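You operate a simulated robot arm through the tools that you are given. There is no shell and no other tool. Be economical: measure what you need, move in short steps, check, and stop when the job is done.

You run a simulated two-armed robot. Do the job below in one go: nothing can be reset, and whatever is moved stays where it is left.

## Task
Brake the wheel, then tension the red cable into the green band.
Fine: free the red lock bar, turn the red knob by its dial, lock it again. Where these are worked on the way, their far stop is far enough and under half their travel is too little: red lock bar.

It is judged by the outcome, as a careful person would: the job done as asked, and still so three seconds after it is handed in. It fails if anything else is knocked over, pushed out of place, dropped, spilled or broken.

## Robot
Two 7-joint arms with two-finger parallel grippers on one trunk, on a base that drives. Base frame: it is fixed to the floor where the robot stands at the start and does not move with it; the origin is under the middle of the robot, x ahead of it, y to its left, z up. Readings come in m, rad, newtons and seconds.
The left shoulder is at the start at [0.06, 0.143, 0.901], the right one opposite. With the tool pointing down near the work surface each hand reaches from about 0.32 to 0.74 m from the robot's upright axis, wherever it stands, measured 20 degrees to its own side. Places, roughly: brake knob [0.6, 0, 0.8]; red adjuster knob [-1.4, 1, 0.7]; red cable dial [-1.3, 1.2, 0.8]; red lock bar [-1.5, 1.1, 0.7]. Payload 1.57 kg a hand.
The TCP of each hand is the grasp point between the finger pads, 0.03 m short of the fingertips. In the tool frame z runs along the fingers and y along their closing line. Largest opening 0.11 m; finger width 0.024, thickness 0.012; the body of the gripper, 0.048 by 0.112 m, starts 0.078 m behind the TCP.
Orientation is told as [roll, pitch, yaw] about the base's x, y, z axes, in that order, counted from this pose: with the fingers straight down and closing along the base's y, the tool's x points along the base's -x, its y along +y and its z along -z.

## Interface
- The arms move only by the tool play_rows. It takes "left_steps", "right_steps" or both (then of equal length, played together; a hand with none holds still); each is text: rows parted by semicolons, each of 6 numbers parted by spaces: the shift along the tool's x, y, z in units of 25 mm (1.0 is 25 mm), then the turn, a rotation vector about the tool's x, y, z in units of 6 degrees (1.0 is 6 degrees). In form: x y z rx ry rz; .... A call has 1 to 20 rows; each row shifts and turns the commanded pose from where the row before left it, along the tool's axes as they then stand. "left_claw" and "right_claw" are, for a hand that has rows, the opening, from 0 (shut) to 1 (fully open), set as the call begins (left out, the last holds). A call with a number of a shift or a turn outside -1 to 1 is refused whole. A row lasts 0.2 s, in which the tool goes at most 0.05 m and 0.15 rad; a call with a longer step from one row to the next is refused whole, and so is a gripper value outside its range. A pose out of reach is approached as far as the arm can. The call stops where the force on the tool passes 40 N (or 10 N more than at its start, if that is more) or the arm is blocked; 0.2 s more then pass. Each finger travels about 0.045 m/s and halts on what it meets, pressing with about 39 N; the grip force reading is that of the motor and also rises with nothing between the fingers. The clock runs only during rows and for 0.2 s after the last one: add rows that do not move to give the fingers time. It gives the time, the measured TCP pose, the force on the tool (base axes), the opening and the grip force at its end, in the units of the frame above (readings bear some noise), with the torque about the TCP (base axes, N m) and any sound that the robot's microphone picked up, and new pictures: "show" is both (left out), scene, wrist or none (wrist: the cameras of the hands that moved).
- Cameras (640 x 400 px; columns grow to the right, rows downward): "scene" is now at [0.0479, 0.012, 1.513]; the picture's right is [0.14, -0.99, 0.00], its down [-0.73, -0.11, -0.67] and it looks along [0.67, 0.10, -0.74] (base axes); focal length 264 px, centre (320, 200). "left" rides on the left gripper at [0.07, -0.016, -0.141] in its tool frame; the picture's right is [0.23, 0.97, 0.00], its down [-0.86, 0.20, -0.48] and it looks along [-0.47, 0.11, 0.88] (tool axes); focal length 222 px, centre (320, 200). "right" rides on the right gripper at [0.07, 0.016, -0.141] in its tool frame; the picture's right is [-0.23, 0.97, 0.00], its down [-0.86, -0.20, -0.48] and it looks along [-0.47, -0.11, 0.88] (tool axes); focal length 222 px, centre (320, 200). There is no depth. A picture from a camera that has moved, and an enlarged one, comes with that camera's place and axes in the base frame and with its lens.
- lift_body(by): slides the trunk up (or, below 0, down) by that many m; the arms and the scene camera ride with it, the base frame stays. It gives what a move gives, with no picture.
- base_move(legs): drives the robot by 1 to 6 legs, each [ahead, left, turn to the left] in m, m and rad, along the robot's own axes; the way and the turn of a leg run together, so that a leg with both is an arc; at most 1.5 m and 3.142 rad a leg. The arms and the cameras ride along, it lands a little off, and it stops where it bumps. It gives what a move gives, and a new picture of the scene camera.
- turn_head(pan, tilt): turns the head with the scene camera to pan (to the left, within 1.501 rad either way) and tilt (down, from -0.506 to 1.204), counted from straight ahead of the robot. It gives what a move gives, and a new picture of the scene camera.
- zoom(camera, box): a new picture of the part [left, top, right, bottom] of that camera's present view, enlarged. No time passes.
- close_job(): hands the job in; it is judged then, once.

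Work in short steps. Places have to be worked out from the pictures, the camera data and where the tool is seen: move nearer, look again, correct. Check each grasp and each placing, and mend what went wrong. You have 120 turns and 260 pictures in all, those below and enlarged ones among them. Open the grippers and draw the arms clear of the work before you hand the job in, unless the task says otherwise; then end with one line.

The tools are called after ">>>" by a JSON object that holds its "op" and its "data". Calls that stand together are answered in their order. play_rows: Moves the arms, as the interface text tells. Its arguments: {"type":"object","properties":{"left_steps":{"type":"string"},"left_claw":{"type":"number"},"right_steps":{"type":"string"},"right_claw":{"type":"number"},"show":{"type":"string","enum":["both","scene","wrist","none"]}},"required":[]} The other tools are called the same way: lift_body (by) slides the trunk up or down; base_move (legs) drives the base; turn_head (pan, tilt) turns the head that bears the scene camera; zoom (camera, box) takes an enlarged picture of a part of a camera's view; close_job () hands the job in.

At the start:

```text
clock: 0.0
left_ee_pos: [0.5217, 0.2509, 1.0121]
left_ee_rot: [0.0, 0.0, 0.0]
left_contact_force: [0.2, -1.0, -0.5]
left_ft_torque: [0.0, -0.02, 0.0]
left_grip_width: 0.1099
left_finger_force: 0.0
right_ee_pos: [0.4272, -0.1748, 1.03]
right_ee_rot: [0.001, 0.0, 0.0]
right_contact_force: [-0.5, -0.3, 0.0]
right_ft_torque: [0.0, 0.03, 0.01]
right_grip_width: 0.11
right_finger_force: 0.1
trunk travel left (down, up): [-0.5, 0.09]
robot x, y, heading: [0.0024, 0.0031, -0.005]
head pan, tilt: [0.143, 0.834]
```

scene: 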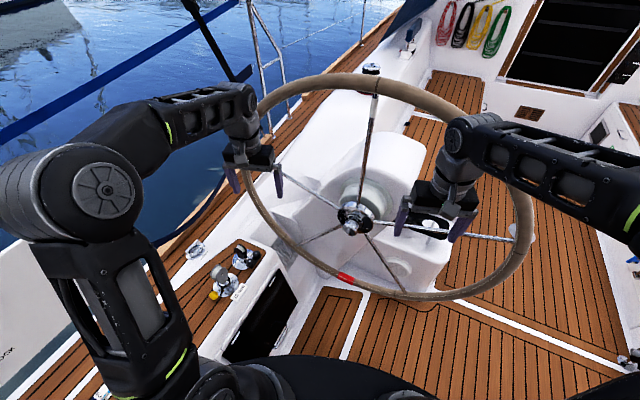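
right: 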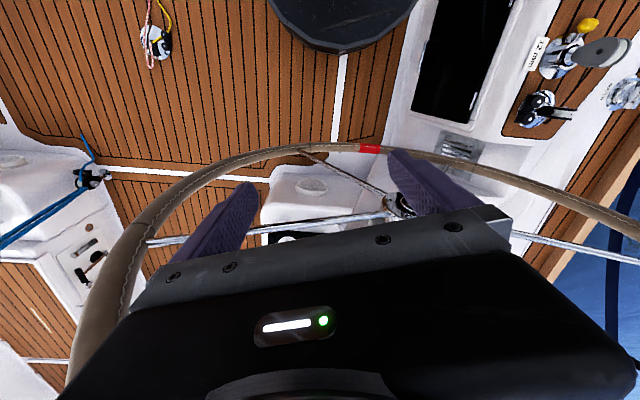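
left: 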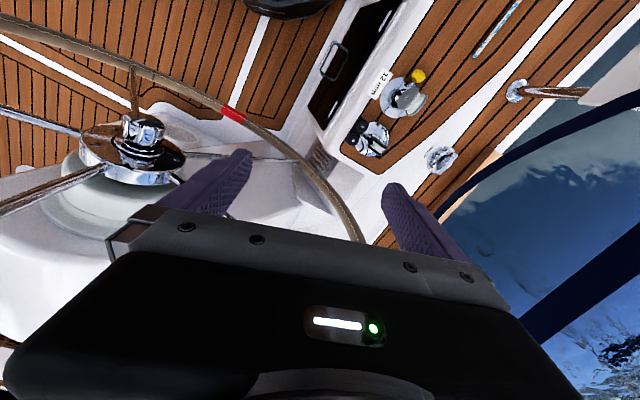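

The wheel stands ahead, with its hub near pixel (355,218). I'll zoom in on the hub to find the brake knob.

>>> {"op": "zoom", "data": {"camera": "scene", "box": [275, 150, 435, 250]}}

>>> {"op": "zoom", "data": {"camera": "left", "box": [60, 80, 220, 180]}}

```text
4.00 times, centred on (355, 200) of scene
camera zoom: at [0.0479, 0.012, 1.513], right [0.14, -0.99, 0.0], down [-0.73, -0.11, -0.67], along [0.67, 0.1, -0.74], focal length 1058 px, centre (180, 200)
```

zoom: 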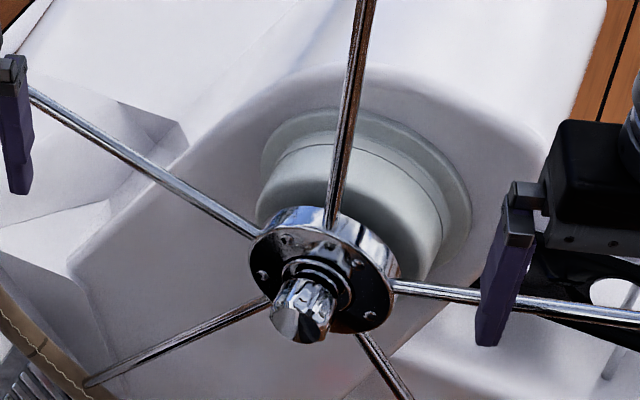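

```text
4.00 times, centred on (140, 130) of left
camera zoom: at [0.4515, 0.2323, 1.1519], right [-0.23, 0.97, 0.0], down [0.86, 0.2, 0.48], along [0.47, 0.11, -0.88], focal length 888 px, centre (1040, 480)
```

zoom: 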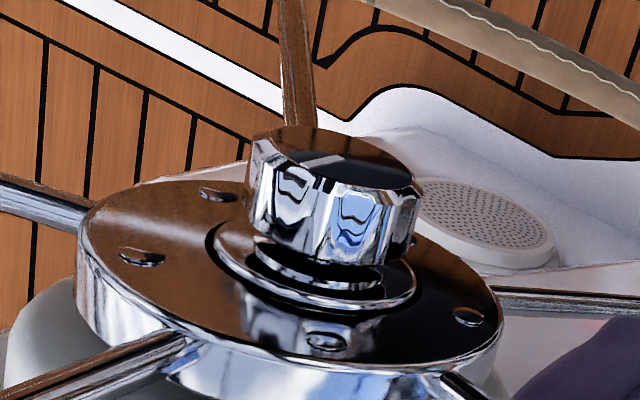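

The knob tip triangulates to about [0.573, -0.01, 0.812], with its axis along -x and tilted up about 5°. I'll move the right hand a little forward and pitch its fingers to point ahead.

>>> {"op": "play_rows", "data": {"right_steps": "-1 0 0 0 0 0;-1 0 0 0 0 0;0 0 0 0 -1 0;0 0 0 0 -1 0;0 0 0 0 -1 0;0 0 0 0 -1 0;0 0 0 0 -1 0;0 0 0 0 -1 0;0 0 0 0 -1 0;0 0 0 0 -1 0;0 0 0 0 -1 0;0 0 0 0 -1 0;0 0 0 0 -1 0;0 0 0 0 -1 0;0 0 0 0 -1 0;0 0 0 0 -1 0", "right_claw": 1}}

```text
clock: 3.4
left_ee_pos: [0.5216, 0.2484, 1.0119]
left_ee_rot: [0.0, 0.001, 0.0]
left_contact_force: [-0.7, -0.3, 0.0]
left_ft_torque: [-0.02, -0.03, 0.02]
left_grip_width: 0.1104
left_finger_force: 0.0
right_ee_pos: [0.5487, -0.166, 1.0592]
right_ee_rot: [0.006, -1.415, -0.005]
right_contact_force: [0.4, -0.1, 0.3]
right_ft_torque: [-0.02, -0.01, -0.02]
right_grip_width: 0.1101
right_finger_force: 0.1
right hand out of reach, approached as far as the arm can: row 12, 13, 14, 15, 16
trunk travel left (down, up): [-0.5, 0.09]
robot x, y, heading: [0.0004, -0.0028, 0.001]
head pan, tilt: [0.143, 0.834]
camera scene: at [0.0474, 0.012, 1.513], right [0.14, -0.99, 0.0], down [-0.73, -0.11, -0.67], along [0.67, 0.1, -0.74], focal length 264 px, centre (320, 200)
camera right: at [0.3972, -0.1492, 1.0105], right [0.04, 0.97, 0.23], down [-0.34, -0.2, 0.92], along [0.94, -0.11, 0.32], focal length 222 px, centre (320, 200)
```

scene: 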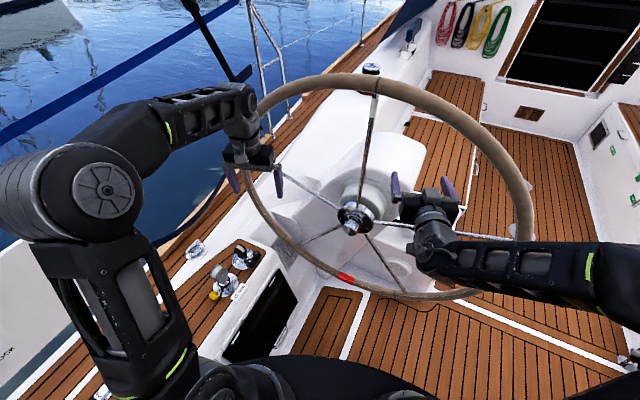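
right: 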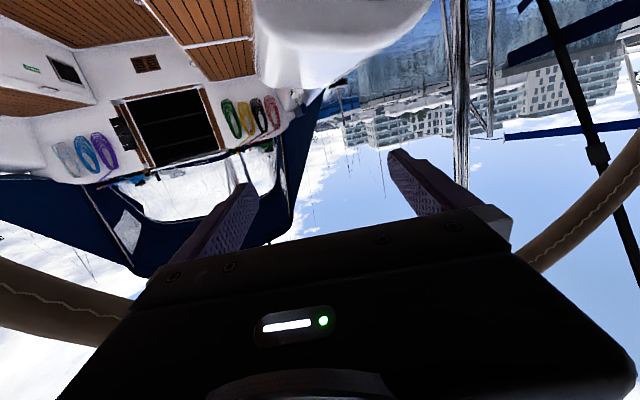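

The fingers now point ahead, but the arm is cramped this close to the body. I'll back the base up 0.12 m, which also draws the hand away from the wheel.

>>> {"op": "base_move", "data": {"legs": [[-0.12, 0, 0]]}}

```text
clock: 4.6
left_ee_pos: [0.401, 0.2487, 1.0116]
left_ee_rot: [0.001, -0.003, -0.003]
left_contact_force: [-0.7, 0.5, 0.4]
left_ft_torque: [0.01, -0.09, -0.01]
left_grip_width: 0.1099
left_finger_force: 0.0
right_ee_pos: [0.4272, -0.1669, 1.0594]
right_ee_rot: [0.0, -1.416, -0.002]
right_contact_force: [-1.0, 0.1, 0.5]
right_ft_torque: [0.04, 0.01, 0.0]
right_grip_width: 0.1097
right_finger_force: 0.0
trunk travel left (down, up): [-0.5, 0.09]
robot x, y, heading: [-0.1209, 0.0012, 0.003]
head pan, tilt: [0.143, 0.834]
camera scene: at [-0.0733, 0.012, 1.5131], right [0.14, -0.99, 0.0], down [-0.73, -0.1, -0.67], along [0.67, 0.1, -0.74], focal length 264 px, centre (320, 200)
```

scene: 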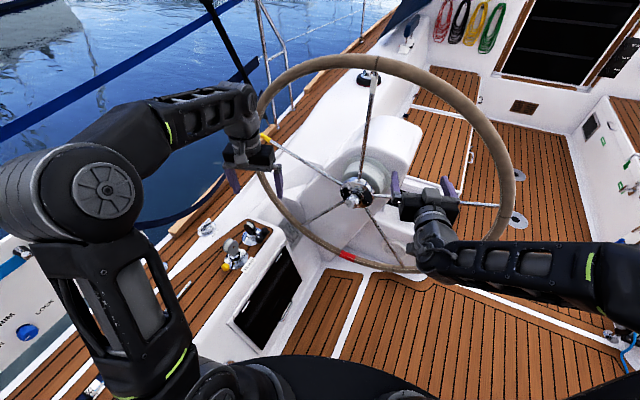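

I'll move the right hand to sit in front of the knob, about 0.1 m short of it.

>>> {"op": "play_rows", "data": {"right_steps": "0.9 0.63 0.4 0 -0.06 0;0.9 0.63 0.4 0 -0.06 0;0.9 0.63 0.4 0 -0.06 0;0.9 0.63 0.4 0 -0.06 0;0.9 0.63 0.4 0 -0.06 0;0.9 0.63 0.4 0 -0.06 0;0.9 0.63 0.4 0 -0.06 0;0.9 0.63 0.4 0 -0.06 0;0.9 0.63 0.4 0 -0.06 0;0.9 0.63 0.4 0 -0.06 0;0 0 0 0 0 0"}}

```text
clock: 7.0
left_ee_pos: [0.4025, 0.2487, 1.0111]
left_ee_rot: [-0.001, -0.001, -0.002]
left_contact_force: [-0.1, 0.7, 0.8]
left_ft_torque: [-0.02, -0.02, 0.02]
left_grip_width: 0.1101
left_finger_force: 0.0
right_ee_pos: [0.4997, -0.0069, 0.822]
right_ee_rot: [0.003, -1.476, -0.004]
right_contact_force: [-0.4, 0.4, -0.8]
right_ft_torque: [-0.01, 0.0, 0.01]
right_grip_width: 0.11
right_finger_force: 0.0
trunk travel left (down, up): [-0.5, 0.09]
robot x, y, heading: [-0.1172, 0.0032, 0.0]
head pan, tilt: [0.143, 0.834]
camera scene: at [-0.0715, 0.0119, 1.513], right [0.14, -0.99, 0.0], down [-0.73, -0.1, -0.67], along [0.67, 0.1, -0.74], focal length 264 px, centre (320, 200)
camera right: at [0.3512, 0.0095, 0.7644], right [0.02, 0.97, 0.23], down [-0.4, -0.2, 0.9], along [0.92, -0.11, 0.38], focal length 222 px, centre (320, 200)
```

scene: 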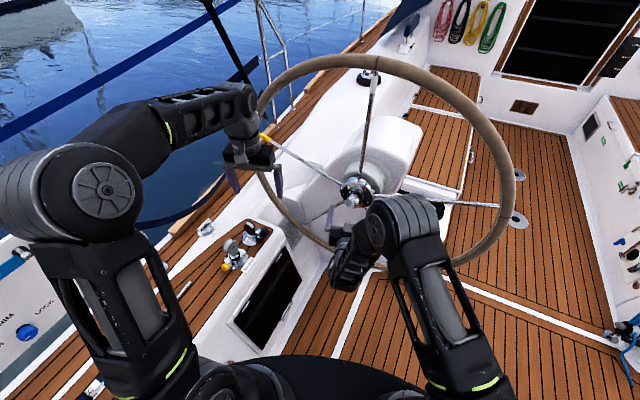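
right: 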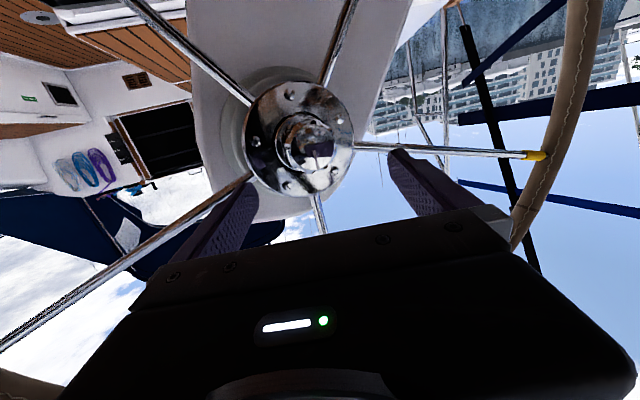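

The knob appears slightly low and to the -y side of the tool line. I'll zoom both cameras to refine that.

>>> {"op": "zoom", "data": {"camera": "scene", "box": [277, 150, 437, 250]}}

>>> {"op": "zoom", "data": {"camera": "right", "box": [224, 90, 384, 190]}}

```text
4.00 times, centred on (357, 200) of scene
camera zoom: at [-0.0715, 0.0119, 1.513], right [0.14, -0.99, 0.0], down [-0.73, -0.1, -0.67], along [0.67, 0.1, -0.74], focal length 1058 px, centre (172, 200)
```

zoom: 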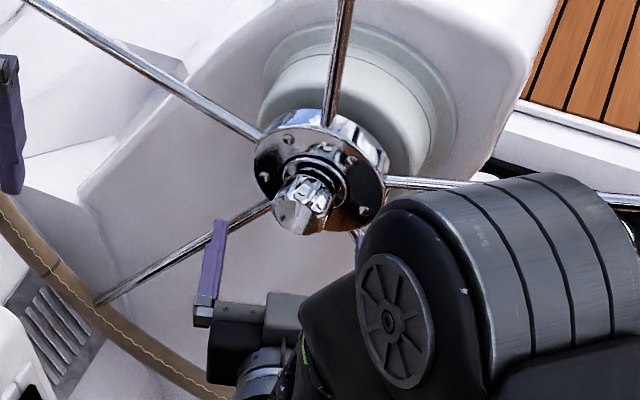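

```text
4.00 times, centred on (304, 140) of right
camera zoom: at [0.3512, 0.0095, 0.7644], right [0.02, 0.97, 0.23], down [-0.4, -0.2, 0.9], along [0.92, -0.11, 0.38], focal length 888 px, centre (384, 440)
```

zoom: 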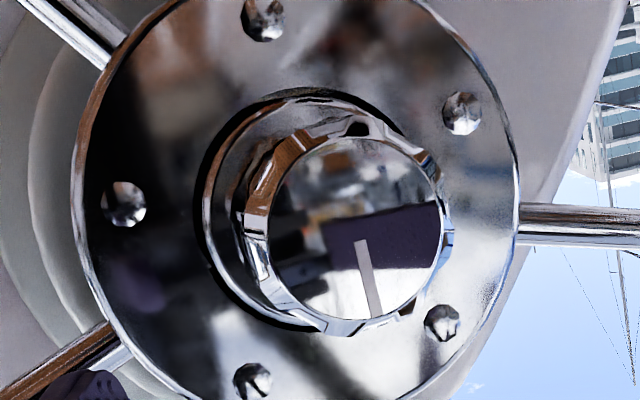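

Face centre is about [0.575, -0.011, 0.799]. The rim and hub show the wheel axis yawed about 17°, so the tool should point along [0.955, -0.295, 0]. I'll align it, pre-wind the wrist by -48°, and stand off 6 cm.

>>> {"op": "play_rows", "data": {"right_steps": "0.46 0.28 0.36 0 0 0;0.46 0.28 0.36 0 0 0;0 0 0 0 -0.45 0;0 0 0 0 -0.45 0;0 0 0 0.95 0 0;0 0 0 0.95 0 0;0 0 0 0.95 0 0;0 0 0 0 0 -1;0 0 0 0 0 -1;0 0 0 0 0 -1;0 0 0 0 0 -1;0 0 0 0 0 -1;0 0 0 0 0 -1;0 0 0 0 0 -1;0 0 0 0 0 -1;0 0 0 0 0 0"}}

>>> {"op": "zoom", "data": {"camera": "scene", "box": [277, 150, 437, 250]}}

```text
clock: 10.4
left_ee_pos: [0.4032, 0.2486, 1.0114]
left_ee_rot: [0.0, -0.001, -0.003]
left_contact_force: [0.5, 0.1, -0.9]
left_ft_torque: [0.01, 0.03, -0.03]
left_grip_width: 0.1098
left_finger_force: 0.1
right_ee_pos: [0.5287, 0.0125, 0.8004]
right_ee_rot: [-1.573, -0.732, 1.271]
right_contact_force: [0.2, -0.4, -0.1]
right_ft_torque: [-0.03, 0.02, 0.0]
right_grip_width: 0.1099
right_finger_force: 0.1
right hand out of reach, approached as far as the arm can: row 4
trunk travel left (down, up): [-0.5, 0.09]
robot x, y, heading: [-0.1209, -0.0017, -0.005]
head pan, tilt: [0.143, 0.834]
camera scene: at [-0.0714, 0.0121, 1.513], right [0.14, -0.99, 0.0], down [-0.73, -0.1, -0.67], along [0.67, 0.1, -0.74], focal length 264 px, centre (320, 200)
camera right: at [0.3795, 0.0153, 0.7412], right [0.24, 0.78, -0.57], down [-0.31, 0.62, 0.72], along [0.92, 0.0, 0.39], focal length 222 px, centre (320, 200)
```

scene: 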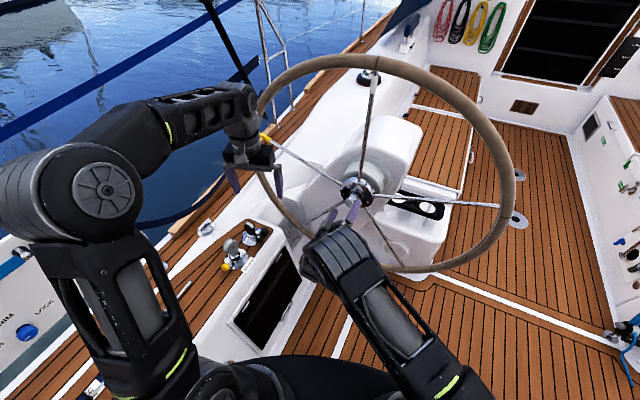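
right: 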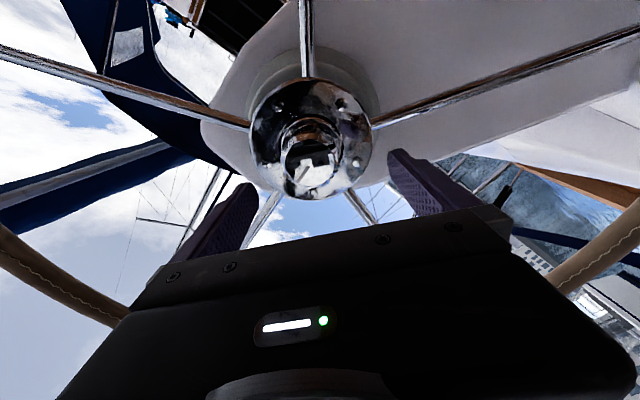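

```text
4.00 times, centred on (357, 200) of scene
camera zoom: at [-0.0714, 0.0121, 1.513], right [0.14, -0.99, 0.0], down [-0.73, -0.1, -0.67], along [0.67, 0.1, -0.74], focal length 1058 px, centre (172, 200)
```

zoom: 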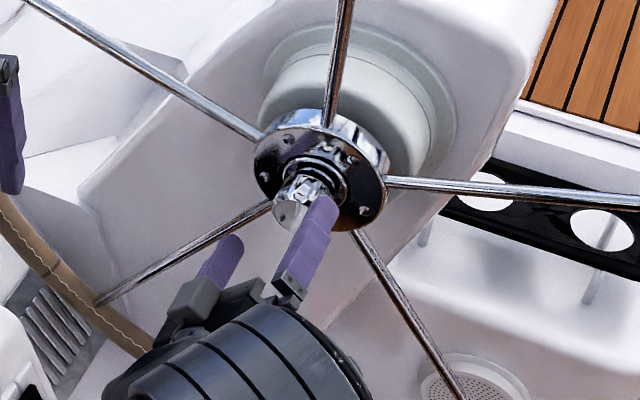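

The tool axis is now right. I'll zoom the wrist view to fine-tune the centring.

>>> {"op": "zoom", "data": {"camera": "right", "box": [240, 110, 400, 210]}}

```text
4.00 times, centred on (320, 160) of right
camera zoom: at [0.3795, 0.0153, 0.7412], right [0.24, 0.78, -0.57], down [-0.31, 0.62, 0.72], along [0.92, 0.0, 0.39], focal length 888 px, centre (320, 360)
```

zoom: 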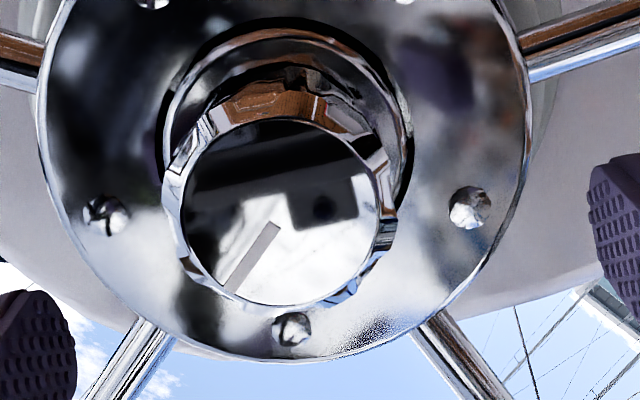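

The knob sits about 8 mm off in tool x and 7 mm off in tool y. I'll correct that, advance 45 mm, and look.

>>> {"op": "play_rows", "data": {"right_steps": "0.34 -0.28 0 0 0 0;0 0 0.6 0 0 0;0 0 0.6 0 0 0;0 0 0.6 0 0 0;0 0 0 0 0 0", "show": "wrist"}}

>>> {"op": "zoom", "data": {"camera": "scene", "box": [307, 160, 407, 222]}}

```text
clock: 11.6
left_ee_pos: [0.4028, 0.2487, 1.0119]
left_ee_rot: [0.001, -0.001, -0.002]
left_contact_force: [1.4, -0.1, -0.5]
left_ft_torque: [0.01, -0.01, -0.02]
left_grip_width: 0.11
left_finger_force: 0.1
right_ee_pos: [0.5666, -0.0114, 0.8018]
right_ee_rot: [-1.571, -0.734, 1.269]
right_contact_force: [-0.2, -0.1, -0.8]
right_ft_torque: [-0.03, -0.02, -0.02]
right_grip_width: 0.1099
right_finger_force: 0.0
trunk travel left (down, up): [-0.5, 0.09]
robot x, y, heading: [-0.1165, -0.0003, -0.003]
head pan, tilt: [0.143, 0.834]
camera right: at [0.4195, -0.0079, 0.7413], right [0.24, 0.78, -0.57], down [-0.31, 0.62, 0.72], along [0.92, 0.0, 0.39], focal length 222 px, centre (320, 200)
```

right: 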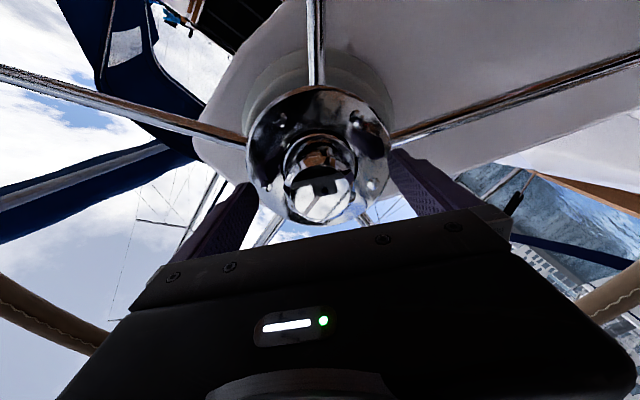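

```text
6.40 times, centred on (357, 191) of scene
camera zoom: at [-0.0714, 0.0121, 1.513], right [0.14, -0.99, 0.0], down [-0.73, -0.1, -0.67], along [0.67, 0.1, -0.74], focal length 1692 px, centre (83, 258)
```

zoom: 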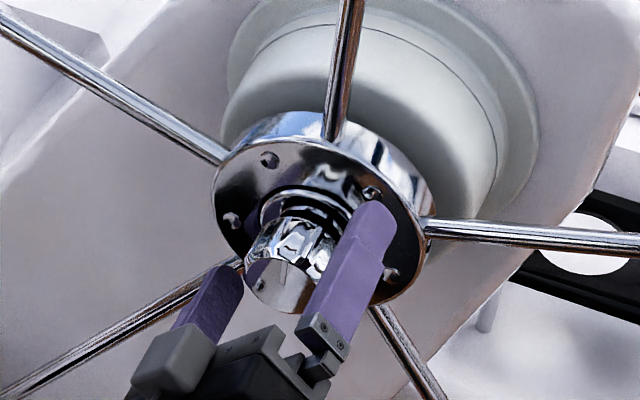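

The knob is centred between the fingers, so I'll close the gripper on it.

>>> {"op": "play_rows", "data": {"right_steps": "0 0 0 0 0 0;0 0 0 0 0 0;0 0 0 0 0 0;0 0 0 0 0 0;0 0 0 0 0 0;0 0 0 0 0 0", "right_claw": 0, "show": "wrist"}}

>>> {"op": "zoom", "data": {"camera": "scene", "box": [307, 160, 407, 222]}}

```text
clock: 13.0
left_ee_pos: [0.4021, 0.2489, 1.0109]
left_ee_rot: [-0.001, -0.001, 0.0]
left_contact_force: [-0.1, 0.2, -0.7]
left_ft_torque: [0.04, 0.0, 0.02]
left_grip_width: 0.1103
left_finger_force: 0.0
right_ee_pos: [0.5677, -0.0112, 0.8011]
right_ee_rot: [-1.569, -0.732, 1.269]
right_contact_force: [0.6, 1.4, -2.9]
right_ft_torque: [-0.2, -0.64, -0.61]
right_grip_width: 0.0521
right_finger_force: 38.6
trunk travel left (down, up): [-0.5, 0.09]
robot x, y, heading: [-0.1189, -0.0015, -0.0]
head pan, tilt: [0.143, 0.834]
camera right: at [0.4193, -0.0078, 0.741], right [0.24, 0.78, -0.57], down [-0.31, 0.62, 0.72], along [0.92, 0.0, 0.39], focal length 222 px, centre (320, 200)
```

right: 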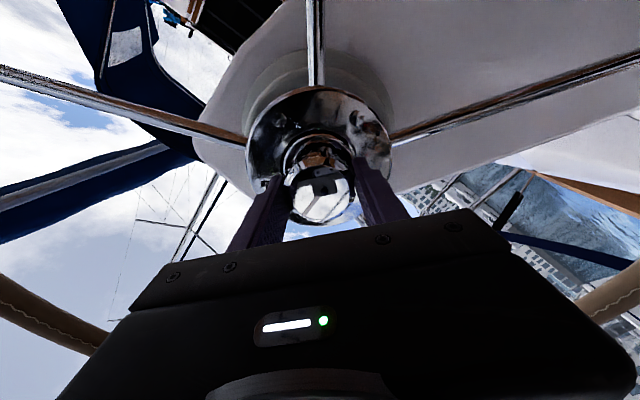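

```text
6.40 times, centred on (357, 191) of scene
camera zoom: at [-0.0711, 0.0123, 1.5129], right [0.14, -0.99, 0.0], down [-0.73, -0.1, -0.67], along [0.67, 0.09, -0.74], focal length 1692 px, centre (83, 258)
```

zoom: 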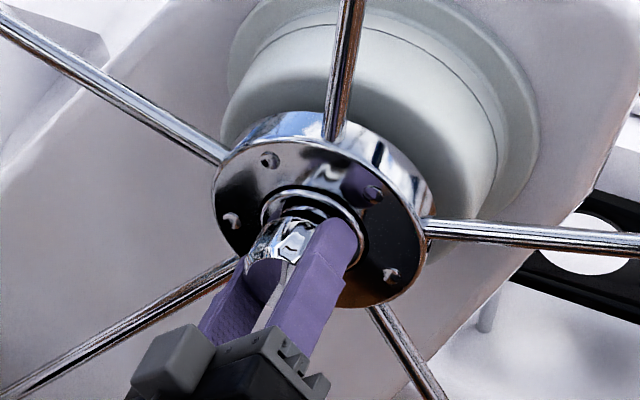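

The knob is gripped at a width of 52 mm. I'll turn it clockwise (+rz) 60° and watch the torque.

>>> {"op": "play_rows", "data": {"right_steps": "0 0 0 0 0 1;0 0 0 0 0 1;0 0 0 0 0 1;0 0 0 0 0 1;0 0 0 0 0 1;0 0 0 0 0 1;0 0 0 0 0 1;0 0 0 0 0 1;0 0 0 0 0 1;0 0 0 0 0 1"}}

>>> {"op": "zoom", "data": {"camera": "right", "box": [240, 110, 400, 210]}}

```text
clock: 15.2
left_ee_pos: [0.4021, 0.2485, 1.0119]
left_ee_rot: [0.0, -0.001, -0.001]
left_contact_force: [-0.2, -0.4, -0.3]
left_ft_torque: [-0.02, -0.03, -0.01]
left_grip_width: 0.1099
left_finger_force: 0.1
right_ee_pos: [0.5665, -0.0126, 0.8021]
right_ee_rot: [1.572, -1.359, -1.872]
right_contact_force: [-3.1, -3.1, 3.4]
right_ft_torque: [-0.14, -0.48, -1.76]
right_grip_width: 0.0518
right_finger_force: 45.4
trunk travel left (down, up): [-0.5, 0.09]
robot x, y, heading: [-0.1223, -0.0007, -0.004]
head pan, tilt: [0.143, 0.834]
camera scene: at [-0.0721, 0.0118, 1.5131], right [0.14, -0.99, 0.0], down [-0.73, -0.1, -0.67], along [0.67, 0.1, -0.74], focal length 264 px, centre (320, 200)
camera right: at [0.4403, 0.0596, 0.7354], right [0.27, 0.86, 0.43], down [-0.57, -0.22, 0.79], along [0.78, -0.46, 0.43], focal length 222 px, centre (320, 200)
```

scene: 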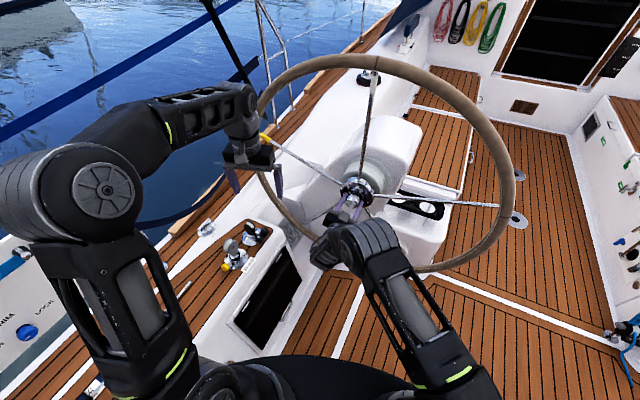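
right: 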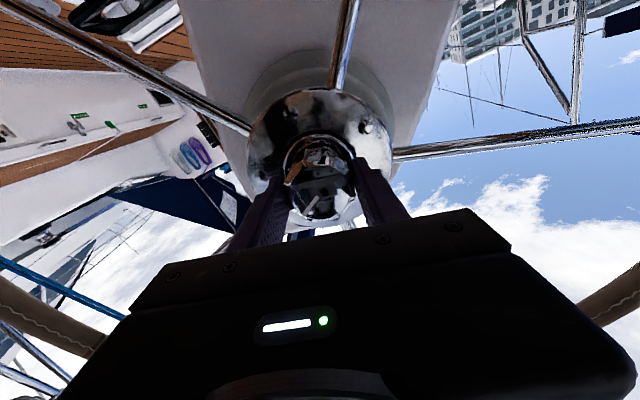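

```text
4.00 times, centred on (320, 160) of right
camera zoom: at [0.4403, 0.0596, 0.7354], right [0.27, 0.86, 0.43], down [-0.57, -0.22, 0.79], along [0.78, -0.46, 0.43], focal length 888 px, centre (320, 360)
```

zoom: 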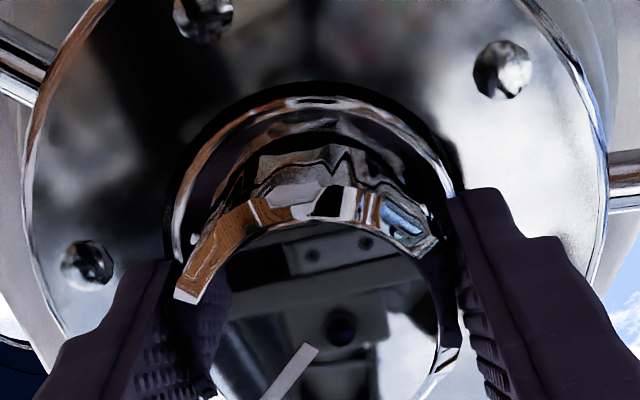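

The knob turned with the hand, since its mark keeps its angle to the gripper, and the wheel stayed still. I'll continue clockwise.

>>> {"op": "play_rows", "data": {"right_steps": "0 0 0 0 0 1;0 0 0 0 0 1;0 0 0 0 0 1;0 0 0 0 0 1;0 0 0 0 0 1;0 0 0 0 0 1;0 0 0 0 0 1;0 0 0 0 0 1;0 0 0 0 0 1;0 0 0 0 0 1"}}

>>> {"op": "zoom", "data": {"camera": "right", "box": [240, 135, 400, 235]}}

```text
clock: 15.7
left_ee_pos: [0.4006, 0.2496, 1.0118]
left_ee_rot: [-0.001, 0.002, -0.002]
left_contact_force: [0.1, 0.2, -0.5]
left_ft_torque: [-0.02, 0.02, 0.01]
left_grip_width: 0.1101
left_finger_force: 0.0
right_ee_pos: [0.5674, -0.0128, 0.8013]
right_ee_rot: [1.564, -1.28, -1.875]
right_contact_force: [-11.9, -0.5, 5.0]
right_ft_torque: [-0.12, -0.45, -1.04]
right_grip_width: 0.0517
right_finger_force: 44.6
right hand out of reach, approached as far as the arm can: row 1, 2
trunk travel left (down, up): [-0.5, 0.09]
robot x, y, heading: [-0.12, -0.0006, 0.002]
head pan, tilt: [0.143, 0.834]
stopped in row 2 (right hand): the force on the tool passed its limit at 44 N (the readings are from after the stop); the commanded pose is now the measured one
camera scene: at [-0.0737, 0.0122, 1.5132], right [0.14, -0.99, 0.0], down [-0.73, -0.1, -0.67], along [0.67, 0.09, -0.74], focal length 264 px, centre (320, 200)
camera right: at [0.4428, 0.0654, 0.738], right [0.27, 0.83, 0.5], down [-0.59, -0.27, 0.76], along [0.76, -0.49, 0.41], focal length 222 px, centre (320, 200)
```

scene: 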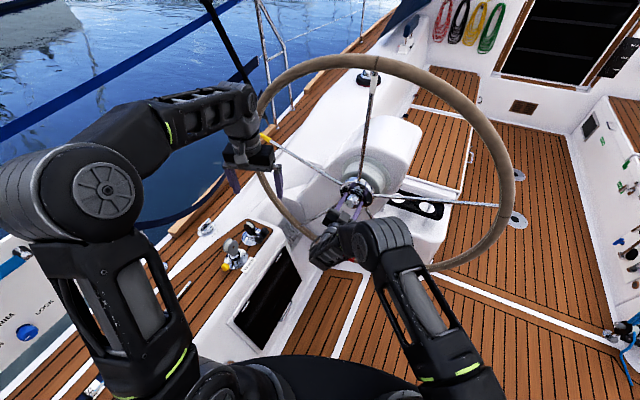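
right: 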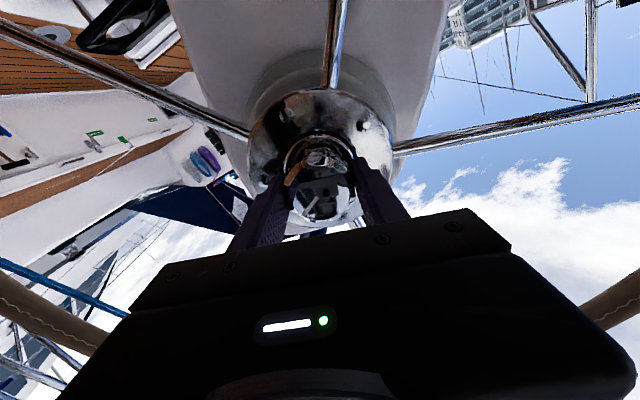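

```text
4.00 times, centred on (320, 185) of right
camera zoom: at [0.4428, 0.0654, 0.738], right [0.27, 0.83, 0.5], down [-0.59, -0.27, 0.76], along [0.76, -0.49, 0.41], focal length 888 px, centre (320, 260)
```

zoom: 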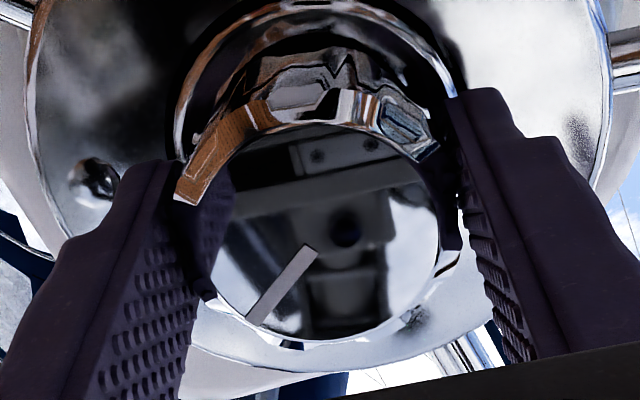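

That stop was the arm's reach limit, not the knob's end. I'll open the gripper, wind back 108° about the knob axis, and regrip.

>>> {"op": "play_rows", "data": {"right_steps": "0 0 0 0 0 0;0 0 0 0 0 0;0 0 0 0 0 0;0 0 0 0 0 0;0 0 0 0 0 0", "right_claw": 0.9, "show": "none"}}

>>> {"op": "play_rows", "data": {"right_steps": "0 0 0 0 0 -1;0 0 0 0 0 -1;0 0 0 0 0 -1;0 0 0 0 0 -1;0 0 0 0 0 -1;0 0 0 0 0 -1;0 0 0 0 0 -1;0 0 0 0 0 -1;0 0 0 0 0 -1;0 0 0 0 0 -1;0 0 0 0 0 -1;0 0 0 0 0 -1;0 0 0 0 0 -1;0 0 0 0 0 -1;0 0 0 0 0 -1;0 0 0 0 0 -1;0 0 0 0 0 -1;0 0 0 0 0 -1;0 0 0 0 0 0"}}

>>> {"op": "zoom", "data": {"camera": "right", "box": [240, 135, 400, 235]}}

```text
clock: 16.9
left_ee_pos: [0.402, 0.2484, 1.0108]
left_ee_rot: [0.0, 0.001, -0.003]
left_contact_force: [-0.1, 0.2, 0.2]
left_ft_torque: [-0.03, 0.01, 0.01]
left_grip_width: 0.1099
left_finger_force: 0.1
right_ee_pos: [0.5691, -0.0122, 0.7996]
right_ee_rot: [1.55, -1.281, -1.859]
right_contact_force: [0.0, -0.8, -0.1]
right_ft_torque: [0.02, 0.01, -0.01]
right_grip_width: 0.099
right_finger_force: 0.1
trunk travel left (down, up): [-0.5, 0.09]
robot x, y, heading: [-0.1196, 0.0003, -0.003]
head pan, tilt: [0.143, 0.834]
```

```text
clock: 20.9
left_ee_pos: [0.4019, 0.2485, 1.0104]
left_ee_rot: [0.0, 0.0, -0.001]
left_contact_force: [0.4, -0.8, -0.8]
left_ft_torque: [0.01, 0.0, -0.01]
left_grip_width: 0.11
left_finger_force: 0.1
right_ee_pos: [0.5695, -0.0112, 0.8002]
right_ee_rot: [-1.565, 0.028, 1.262]
right_contact_force: [0.3, 0.5, 0.2]
right_ft_torque: [-0.02, 0.01, 0.02]
right_grip_width: 0.0989
right_finger_force: 0.0
trunk travel left (down, up): [-0.5, 0.09]
robot x, y, heading: [-0.1181, -0.0015, -0.001]
head pan, tilt: [0.143, 0.834]
camera scene: at [-0.0714, 0.0119, 1.513], right [0.14, -0.99, 0.0], down [-0.73, -0.1, -0.67], along [0.67, 0.09, -0.74], focal length 264 px, centre (320, 200)
camera right: at [0.4121, -0.0352, 0.7843], right [0.06, 0.19, -0.98], down [-0.19, 0.96, 0.18], along [0.98, 0.18, 0.09], focal length 222 px, centre (320, 200)
```

scene: 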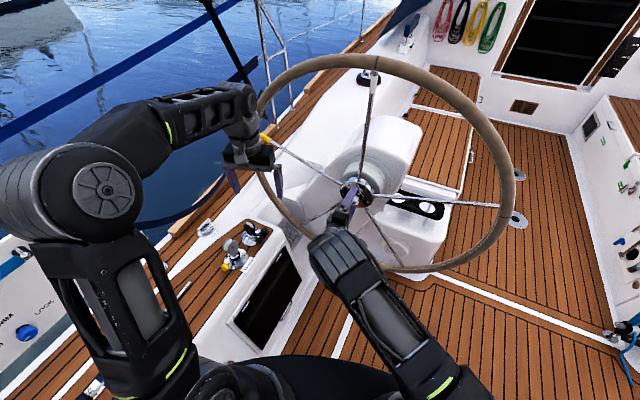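
right: 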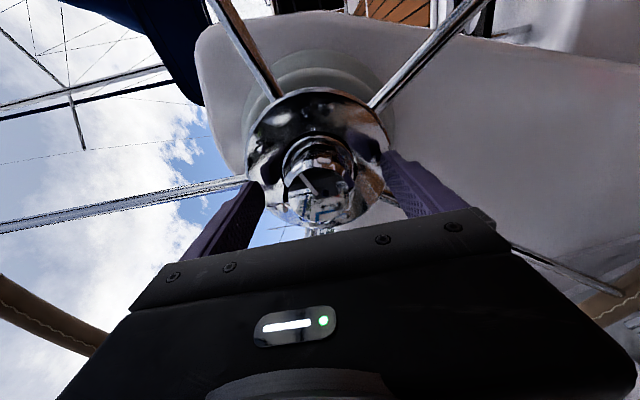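

```text
4.00 times, centred on (320, 185) of right
camera zoom: at [0.4121, -0.0352, 0.7843], right [0.06, 0.19, -0.98], down [-0.19, 0.96, 0.18], along [0.98, 0.18, 0.09], focal length 888 px, centre (320, 260)
```

zoom: 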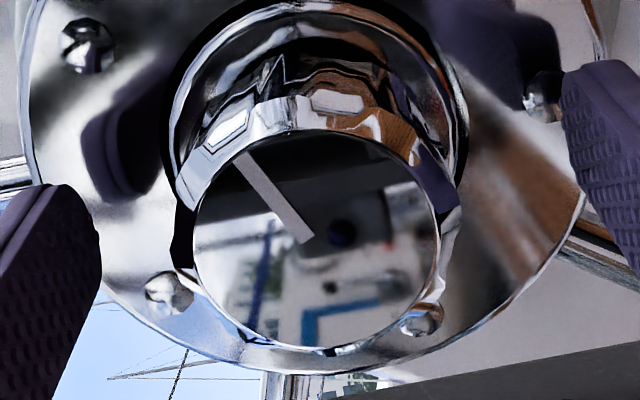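

The knob is still centred. I'll regrip and turn about 100° clockwise; the force stop will catch its end.

>>> {"op": "play_rows", "data": {"right_steps": "0 0 0 0 0 0;0 0 0 0 0 0;0 0 0 0 0 0;0 0 0 0 0 0;0 0 0 0 0 0", "right_claw": 0, "show": "none"}}

>>> {"op": "play_rows", "data": {"right_steps": "0 0 0 0 0 1;0 0 0 0 0 1;0 0 0 0 0 1;0 0 0 0 0 1;0 0 0 0 0 1;0 0 0 0 0 1;0 0 0 0 0 1;0 0 0 0 0 1;0 0 0 0 0 1;0 0 0 0 0 1;0 0 0 0 0 1;0 0 0 0 0 1;0 0 0 0 0 1;0 0 0 0 0 1;0 0 0 0 0 1;0 0 0 0 0 1;0 0 0 0 0 1"}}

>>> {"op": "zoom", "data": {"camera": "right", "box": [240, 135, 400, 235]}}

```text
clock: 22.1
left_ee_pos: [0.4014, 0.2487, 1.0111]
left_ee_rot: [0.0, 0.0, -0.002]
left_contact_force: [-0.2, -0.1, 0.0]
left_ft_torque: [-0.03, 0.02, -0.02]
left_grip_width: 0.1101
left_finger_force: 0.0
right_ee_pos: [0.5691, -0.0107, 0.8008]
right_ee_rot: [-1.568, 0.025, 1.262]
right_contact_force: [1.0, 0.7, 3.4]
right_ft_torque: [-0.2, -0.61, -0.13]
right_grip_width: 0.0515
right_finger_force: 34.8
trunk travel left (down, up): [-0.5, 0.09]
robot x, y, heading: [-0.1149, -0.0007, -0.005]
head pan, tilt: [0.143, 0.834]
```

```text
clock: 25.6
left_ee_pos: [0.4034, 0.2482, 1.0126]
left_ee_rot: [0.001, 0.0, -0.002]
left_contact_force: [-0.7, 0.1, 0.8]
left_ft_torque: [0.02, 0.0, -0.02]
left_grip_width: 0.11
left_finger_force: 0.1
right_ee_pos: [0.5683, -0.0119, 0.8009]
right_ee_rot: [1.554, -1.382, -1.862]
right_contact_force: [5.1, -4.6, 14.2]
right_ft_torque: [-0.13, -0.42, -0.45]
right_grip_width: 0.0519
right_finger_force: 44.5
trunk travel left (down, up): [-0.5, 0.09]
robot x, y, heading: [-0.1189, 0.0003, -0.007]
head pan, tilt: [0.143, 0.834]
camera scene: at [-0.0725, 0.0113, 1.5131], right [0.14, -0.99, 0.0], down [-0.73, -0.1, -0.67], along [0.67, 0.09, -0.74], focal length 264 px, centre (320, 200)
camera right: at [0.4419, 0.0588, 0.7345], right [0.28, 0.87, 0.41], down [-0.56, -0.19, 0.8], along [0.78, -0.45, 0.43], focal length 222 px, centre (320, 200)
```

scene: 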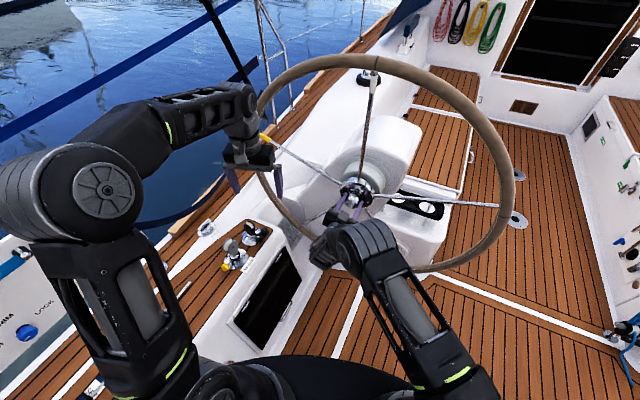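
right: 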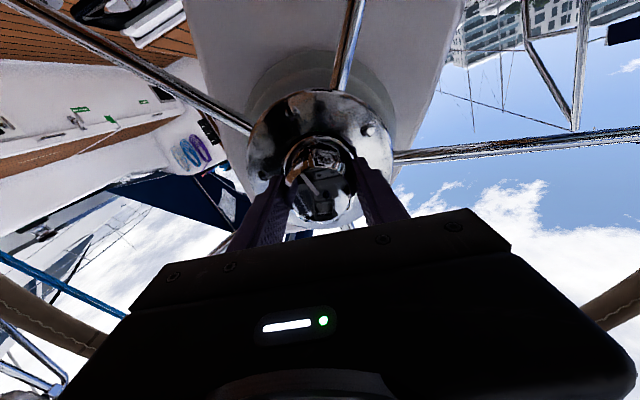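

```text
4.00 times, centred on (320, 185) of right
camera zoom: at [0.4419, 0.0588, 0.7345], right [0.28, 0.87, 0.41], down [-0.56, -0.19, 0.8], along [0.78, -0.45, 0.43], focal length 888 px, centre (320, 260)
```

zoom: 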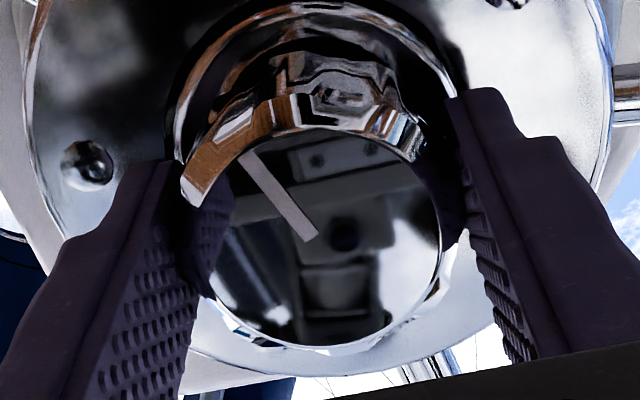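

It followed freely again, about 160° in total with no end stop yet. I'll regrip and continue.

>>> {"op": "play_rows", "data": {"right_steps": "0 0 0 0 0 0;0 0 0 0 0 0;0 0 0 0 0 0;0 0 0 0 0 0;0 0 0 0 0 0", "right_claw": 0.9, "show": "none"}}

>>> {"op": "play_rows", "data": {"right_steps": "0 0 0 0 0 -1;0 0 0 0 0 -1;0 0 0 0 0 -1;0 0 0 0 0 -1;0 0 0 0 0 -1;0 0 0 0 0 -1;0 0 0 0 0 -1;0 0 0 0 0 -1;0 0 0 0 0 -1;0 0 0 0 0 -1;0 0 0 0 0 -1;0 0 0 0 0 -1;0 0 0 0 0 -1;0 0 0 0 0 -1;0 0 0 0 0 -1;0 0 0 0 0 -1;0 0 0 0 0 -1;0 0 0 0 0 -1;0 0 0 0 0 -1;0 0 0 0 0 0", "show": "none"}}

>>> {"op": "play_rows", "data": {"right_steps": "0 0 0 0 0 0;0 0 0 0 0 0;0 0 0 0 0 0;0 0 0 0 0 0;0 0 0 0 0 0", "right_claw": 0, "show": "wrist"}}

>>> {"op": "play_rows", "data": {"right_steps": "0 0 0 0 0 1;0 0 0 0 0 1;0 0 0 0 0 1;0 0 0 0 0 1;0 0 0 0 0 1;0 0 0 0 0 1;0 0 0 0 0 1;0 0 0 0 0 1;0 0 0 0 0 1;0 0 0 0 0 1;0 0 0 0 0 1;0 0 0 0 0 1;0 0 0 0 0 1;0 0 0 0 0 1;0 0 0 0 0 1;0 0 0 0 0 1;0 0 0 0 0 1;0 0 0 0 0 1", "show": "scene"}}

>>> {"op": "zoom", "data": {"camera": "right", "box": [240, 135, 400, 235]}}

```text
clock: 26.9
left_ee_pos: [0.4027, 0.2477, 1.0116]
left_ee_rot: [0.0, 0.001, -0.001]
left_contact_force: [0.5, 0.2, -0.3]
left_ft_torque: [0.02, -0.01, 0.03]
left_grip_width: 0.1096
left_finger_force: 0.0
right_ee_pos: [0.5684, -0.012, 0.7991]
right_ee_rot: [1.538, -1.387, -1.847]
right_contact_force: [-1.0, -0.6, -0.4]
right_ft_torque: [-0.01, -0.01, 0.01]
right_grip_width: 0.0992
right_finger_force: 0.0
trunk travel left (down, up): [-0.5, 0.09]
robot x, y, heading: [-0.119, 0.0013, -0.0]
head pan, tilt: [0.143, 0.834]
```

```text
clock: 31.1
left_ee_pos: [0.4031, 0.2479, 1.0102]
left_ee_rot: [0.0, 0.0, -0.002]
left_contact_force: [0.7, -0.4, 0.6]
left_ft_torque: [0.0, 0.0, -0.01]
left_grip_width: 0.1101
left_finger_force: 0.1
right_ee_pos: [0.57, -0.0113, 0.799]
right_ee_rot: [-1.567, 0.238, 1.263]
right_contact_force: [-0.1, 0.5, 0.0]
right_ft_torque: [0.02, 0.01, 0.02]
right_grip_width: 0.0992
right_finger_force: 0.1
trunk travel left (down, up): [-0.5, 0.09]
robot x, y, heading: [-0.1137, 0.003, -0.003]
head pan, tilt: [0.143, 0.834]
```

```text
clock: 32.2
left_ee_pos: [0.4037, 0.2484, 1.011]
left_ee_rot: [0.001, 0.0, -0.002]
left_contact_force: [-0.6, 0.5, -0.2]
left_ft_torque: [0.03, 0.01, 0.03]
left_grip_width: 0.1102
left_finger_force: 0.0
right_ee_pos: [0.5695, -0.0109, 0.7995]
right_ee_rot: [-1.564, 0.233, 1.264]
right_contact_force: [1.2, -0.1, 2.0]
right_ft_torque: [-0.18, -0.44, 0.1]
right_grip_width: 0.0518
right_finger_force: 34.0
trunk travel left (down, up): [-0.5, 0.09]
robot x, y, heading: [-0.1161, -0.0008, -0.001]
head pan, tilt: [0.143, 0.834]
camera right: at [0.4121, -0.0363, 0.7995], right [-0.01, 0.0, -1.0], down [-0.19, 0.98, 0.0], along [0.98, 0.19, -0.01], focal length 222 px, centre (320, 200)
```

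right: 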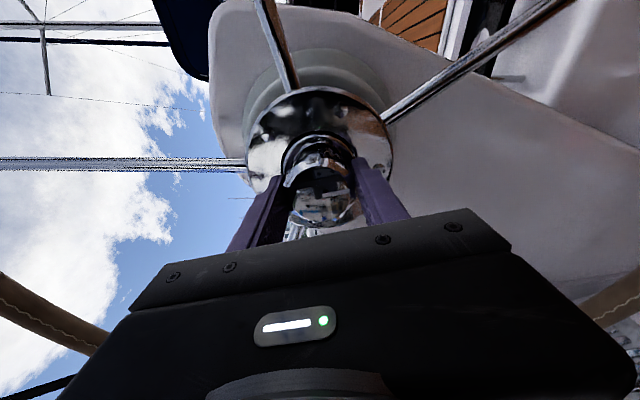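

```text
clock: 36.0
left_ee_pos: [0.4021, 0.2474, 1.0111]
left_ee_rot: [0.0, 0.0, -0.002]
left_contact_force: [0.2, 0.0, -0.1]
left_ft_torque: [0.01, 0.0, 0.0]
left_grip_width: 0.1102
left_finger_force: 0.2
right_ee_pos: [0.5696, -0.0125, 0.8004]
right_ee_rot: [1.499, -1.49, -1.808]
right_contact_force: [-0.9, -7.3, 3.6]
right_ft_torque: [-1.62, 0.02, -0.94]
right_grip_width: 0.0514
right_finger_force: 44.6
trunk travel left (down, up): [-0.5, 0.09]
robot x, y, heading: [-0.1182, 0.0012, 0.004]
head pan, tilt: [0.143, 0.834]
camera scene: at [-0.072, 0.0113, 1.513], right [0.14, -0.99, 0.0], down [-0.73, -0.1, -0.67], along [0.67, 0.09, -0.74], focal length 264 px, centre (320, 200)
```

scene: 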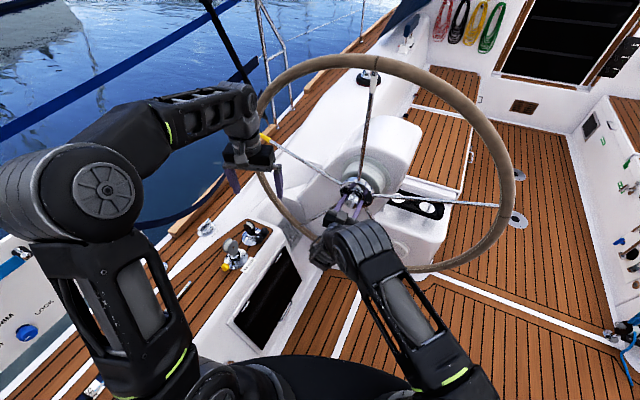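

```text
4.00 times, centred on (320, 185) of right
camera zoom: at [0.4397, 0.0521, 0.7308], right [0.29, 0.91, 0.31], down [-0.53, -0.11, 0.84], along [0.79, -0.41, 0.45], focal length 888 px, centre (320, 260)
```

zoom: 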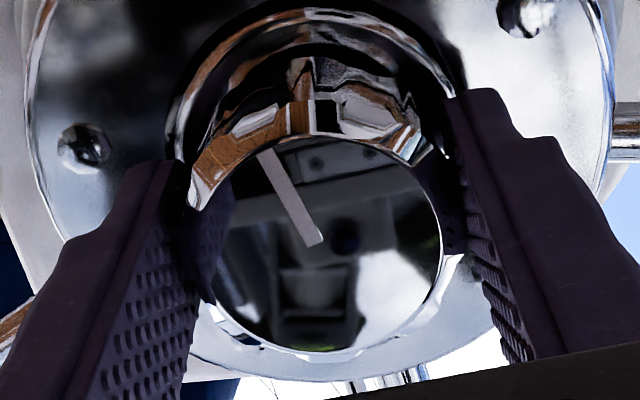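

The mark slid about 100° relative to the fingers, and the axis torque reached about 1.5 Nm. So the knob had already hit its clockwise stop and the brake is tight. I'll open, back out and look at the knob.

>>> {"op": "play_rows", "data": {"right_steps": "0 0 0 0 0 0;0 0 0 0 0 0;0 0 0 0 0 0;0 0 0 0 0 0;0 0 0 0 0 0;0 0 -1 0 0 0;0 0 -1 0 0 0;0 0 -1 0 0 0;0 0 -1 0 0 0;0 0 0 0 0 0", "right_claw": 1}}

>>> {"op": "zoom", "data": {"camera": "right", "box": [240, 100, 400, 200]}}

```text
clock: 38.2
left_ee_pos: [0.4027, 0.2488, 1.0102]
left_ee_rot: [-0.001, -0.001, -0.002]
left_contact_force: [0.6, 0.4, 0.2]
left_ft_torque: [0.0, 0.03, 0.0]
left_grip_width: 0.11
left_finger_force: 0.1
right_ee_pos: [0.4738, 0.0196, 0.7993]
right_ee_rot: [1.447, -1.496, -1.762]
right_contact_force: [0.7, 1.1, 0.0]
right_ft_torque: [0.01, 0.01, 0.05]
right_grip_width: 0.1101
right_finger_force: 0.1
trunk travel left (down, up): [-0.5, 0.09]
robot x, y, heading: [-0.1218, -0.0011, -0.002]
head pan, tilt: [0.143, 0.834]
camera scene: at [-0.0714, 0.0119, 1.513], right [0.14, -0.99, 0.0], down [-0.73, -0.1, -0.67], along [0.67, 0.09, -0.74], focal length 264 px, centre (320, 200)
camera right: at [0.3455, 0.0837, 0.7321], right [0.3, 0.91, 0.3], down [-0.53, -0.11, 0.84], along [0.8, -0.41, 0.45], focal length 222 px, centre (320, 200)
```

scene: 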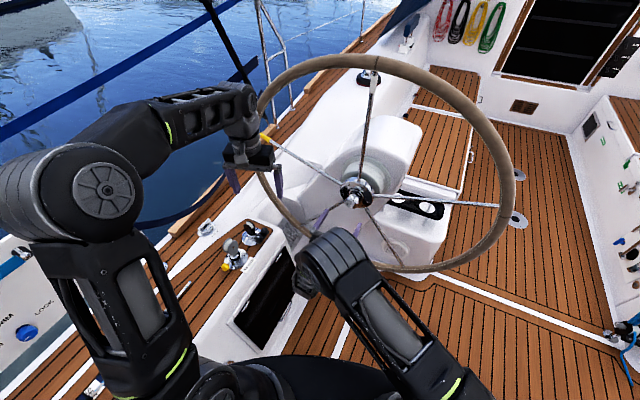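
right: 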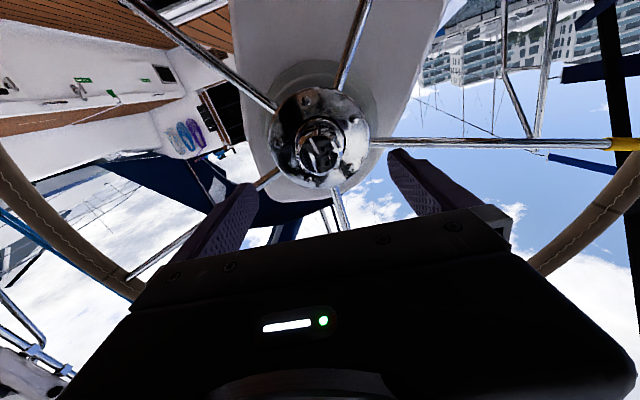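

```text
4.00 times, centred on (320, 150) of right
camera zoom: at [0.3455, 0.0837, 0.7321], right [0.3, 0.91, 0.3], down [-0.53, -0.11, 0.84], along [0.8, -0.41, 0.45], focal length 888 px, centre (320, 400)
```

zoom: 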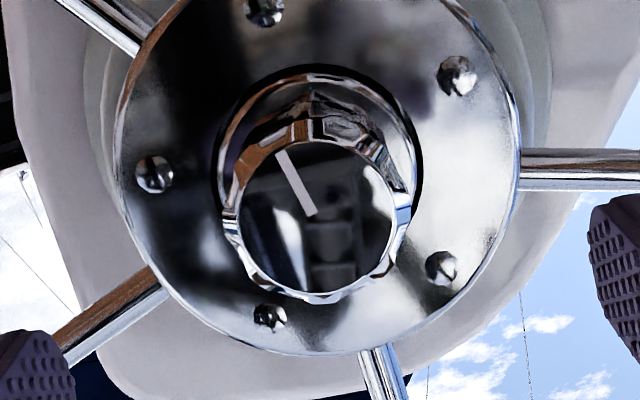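

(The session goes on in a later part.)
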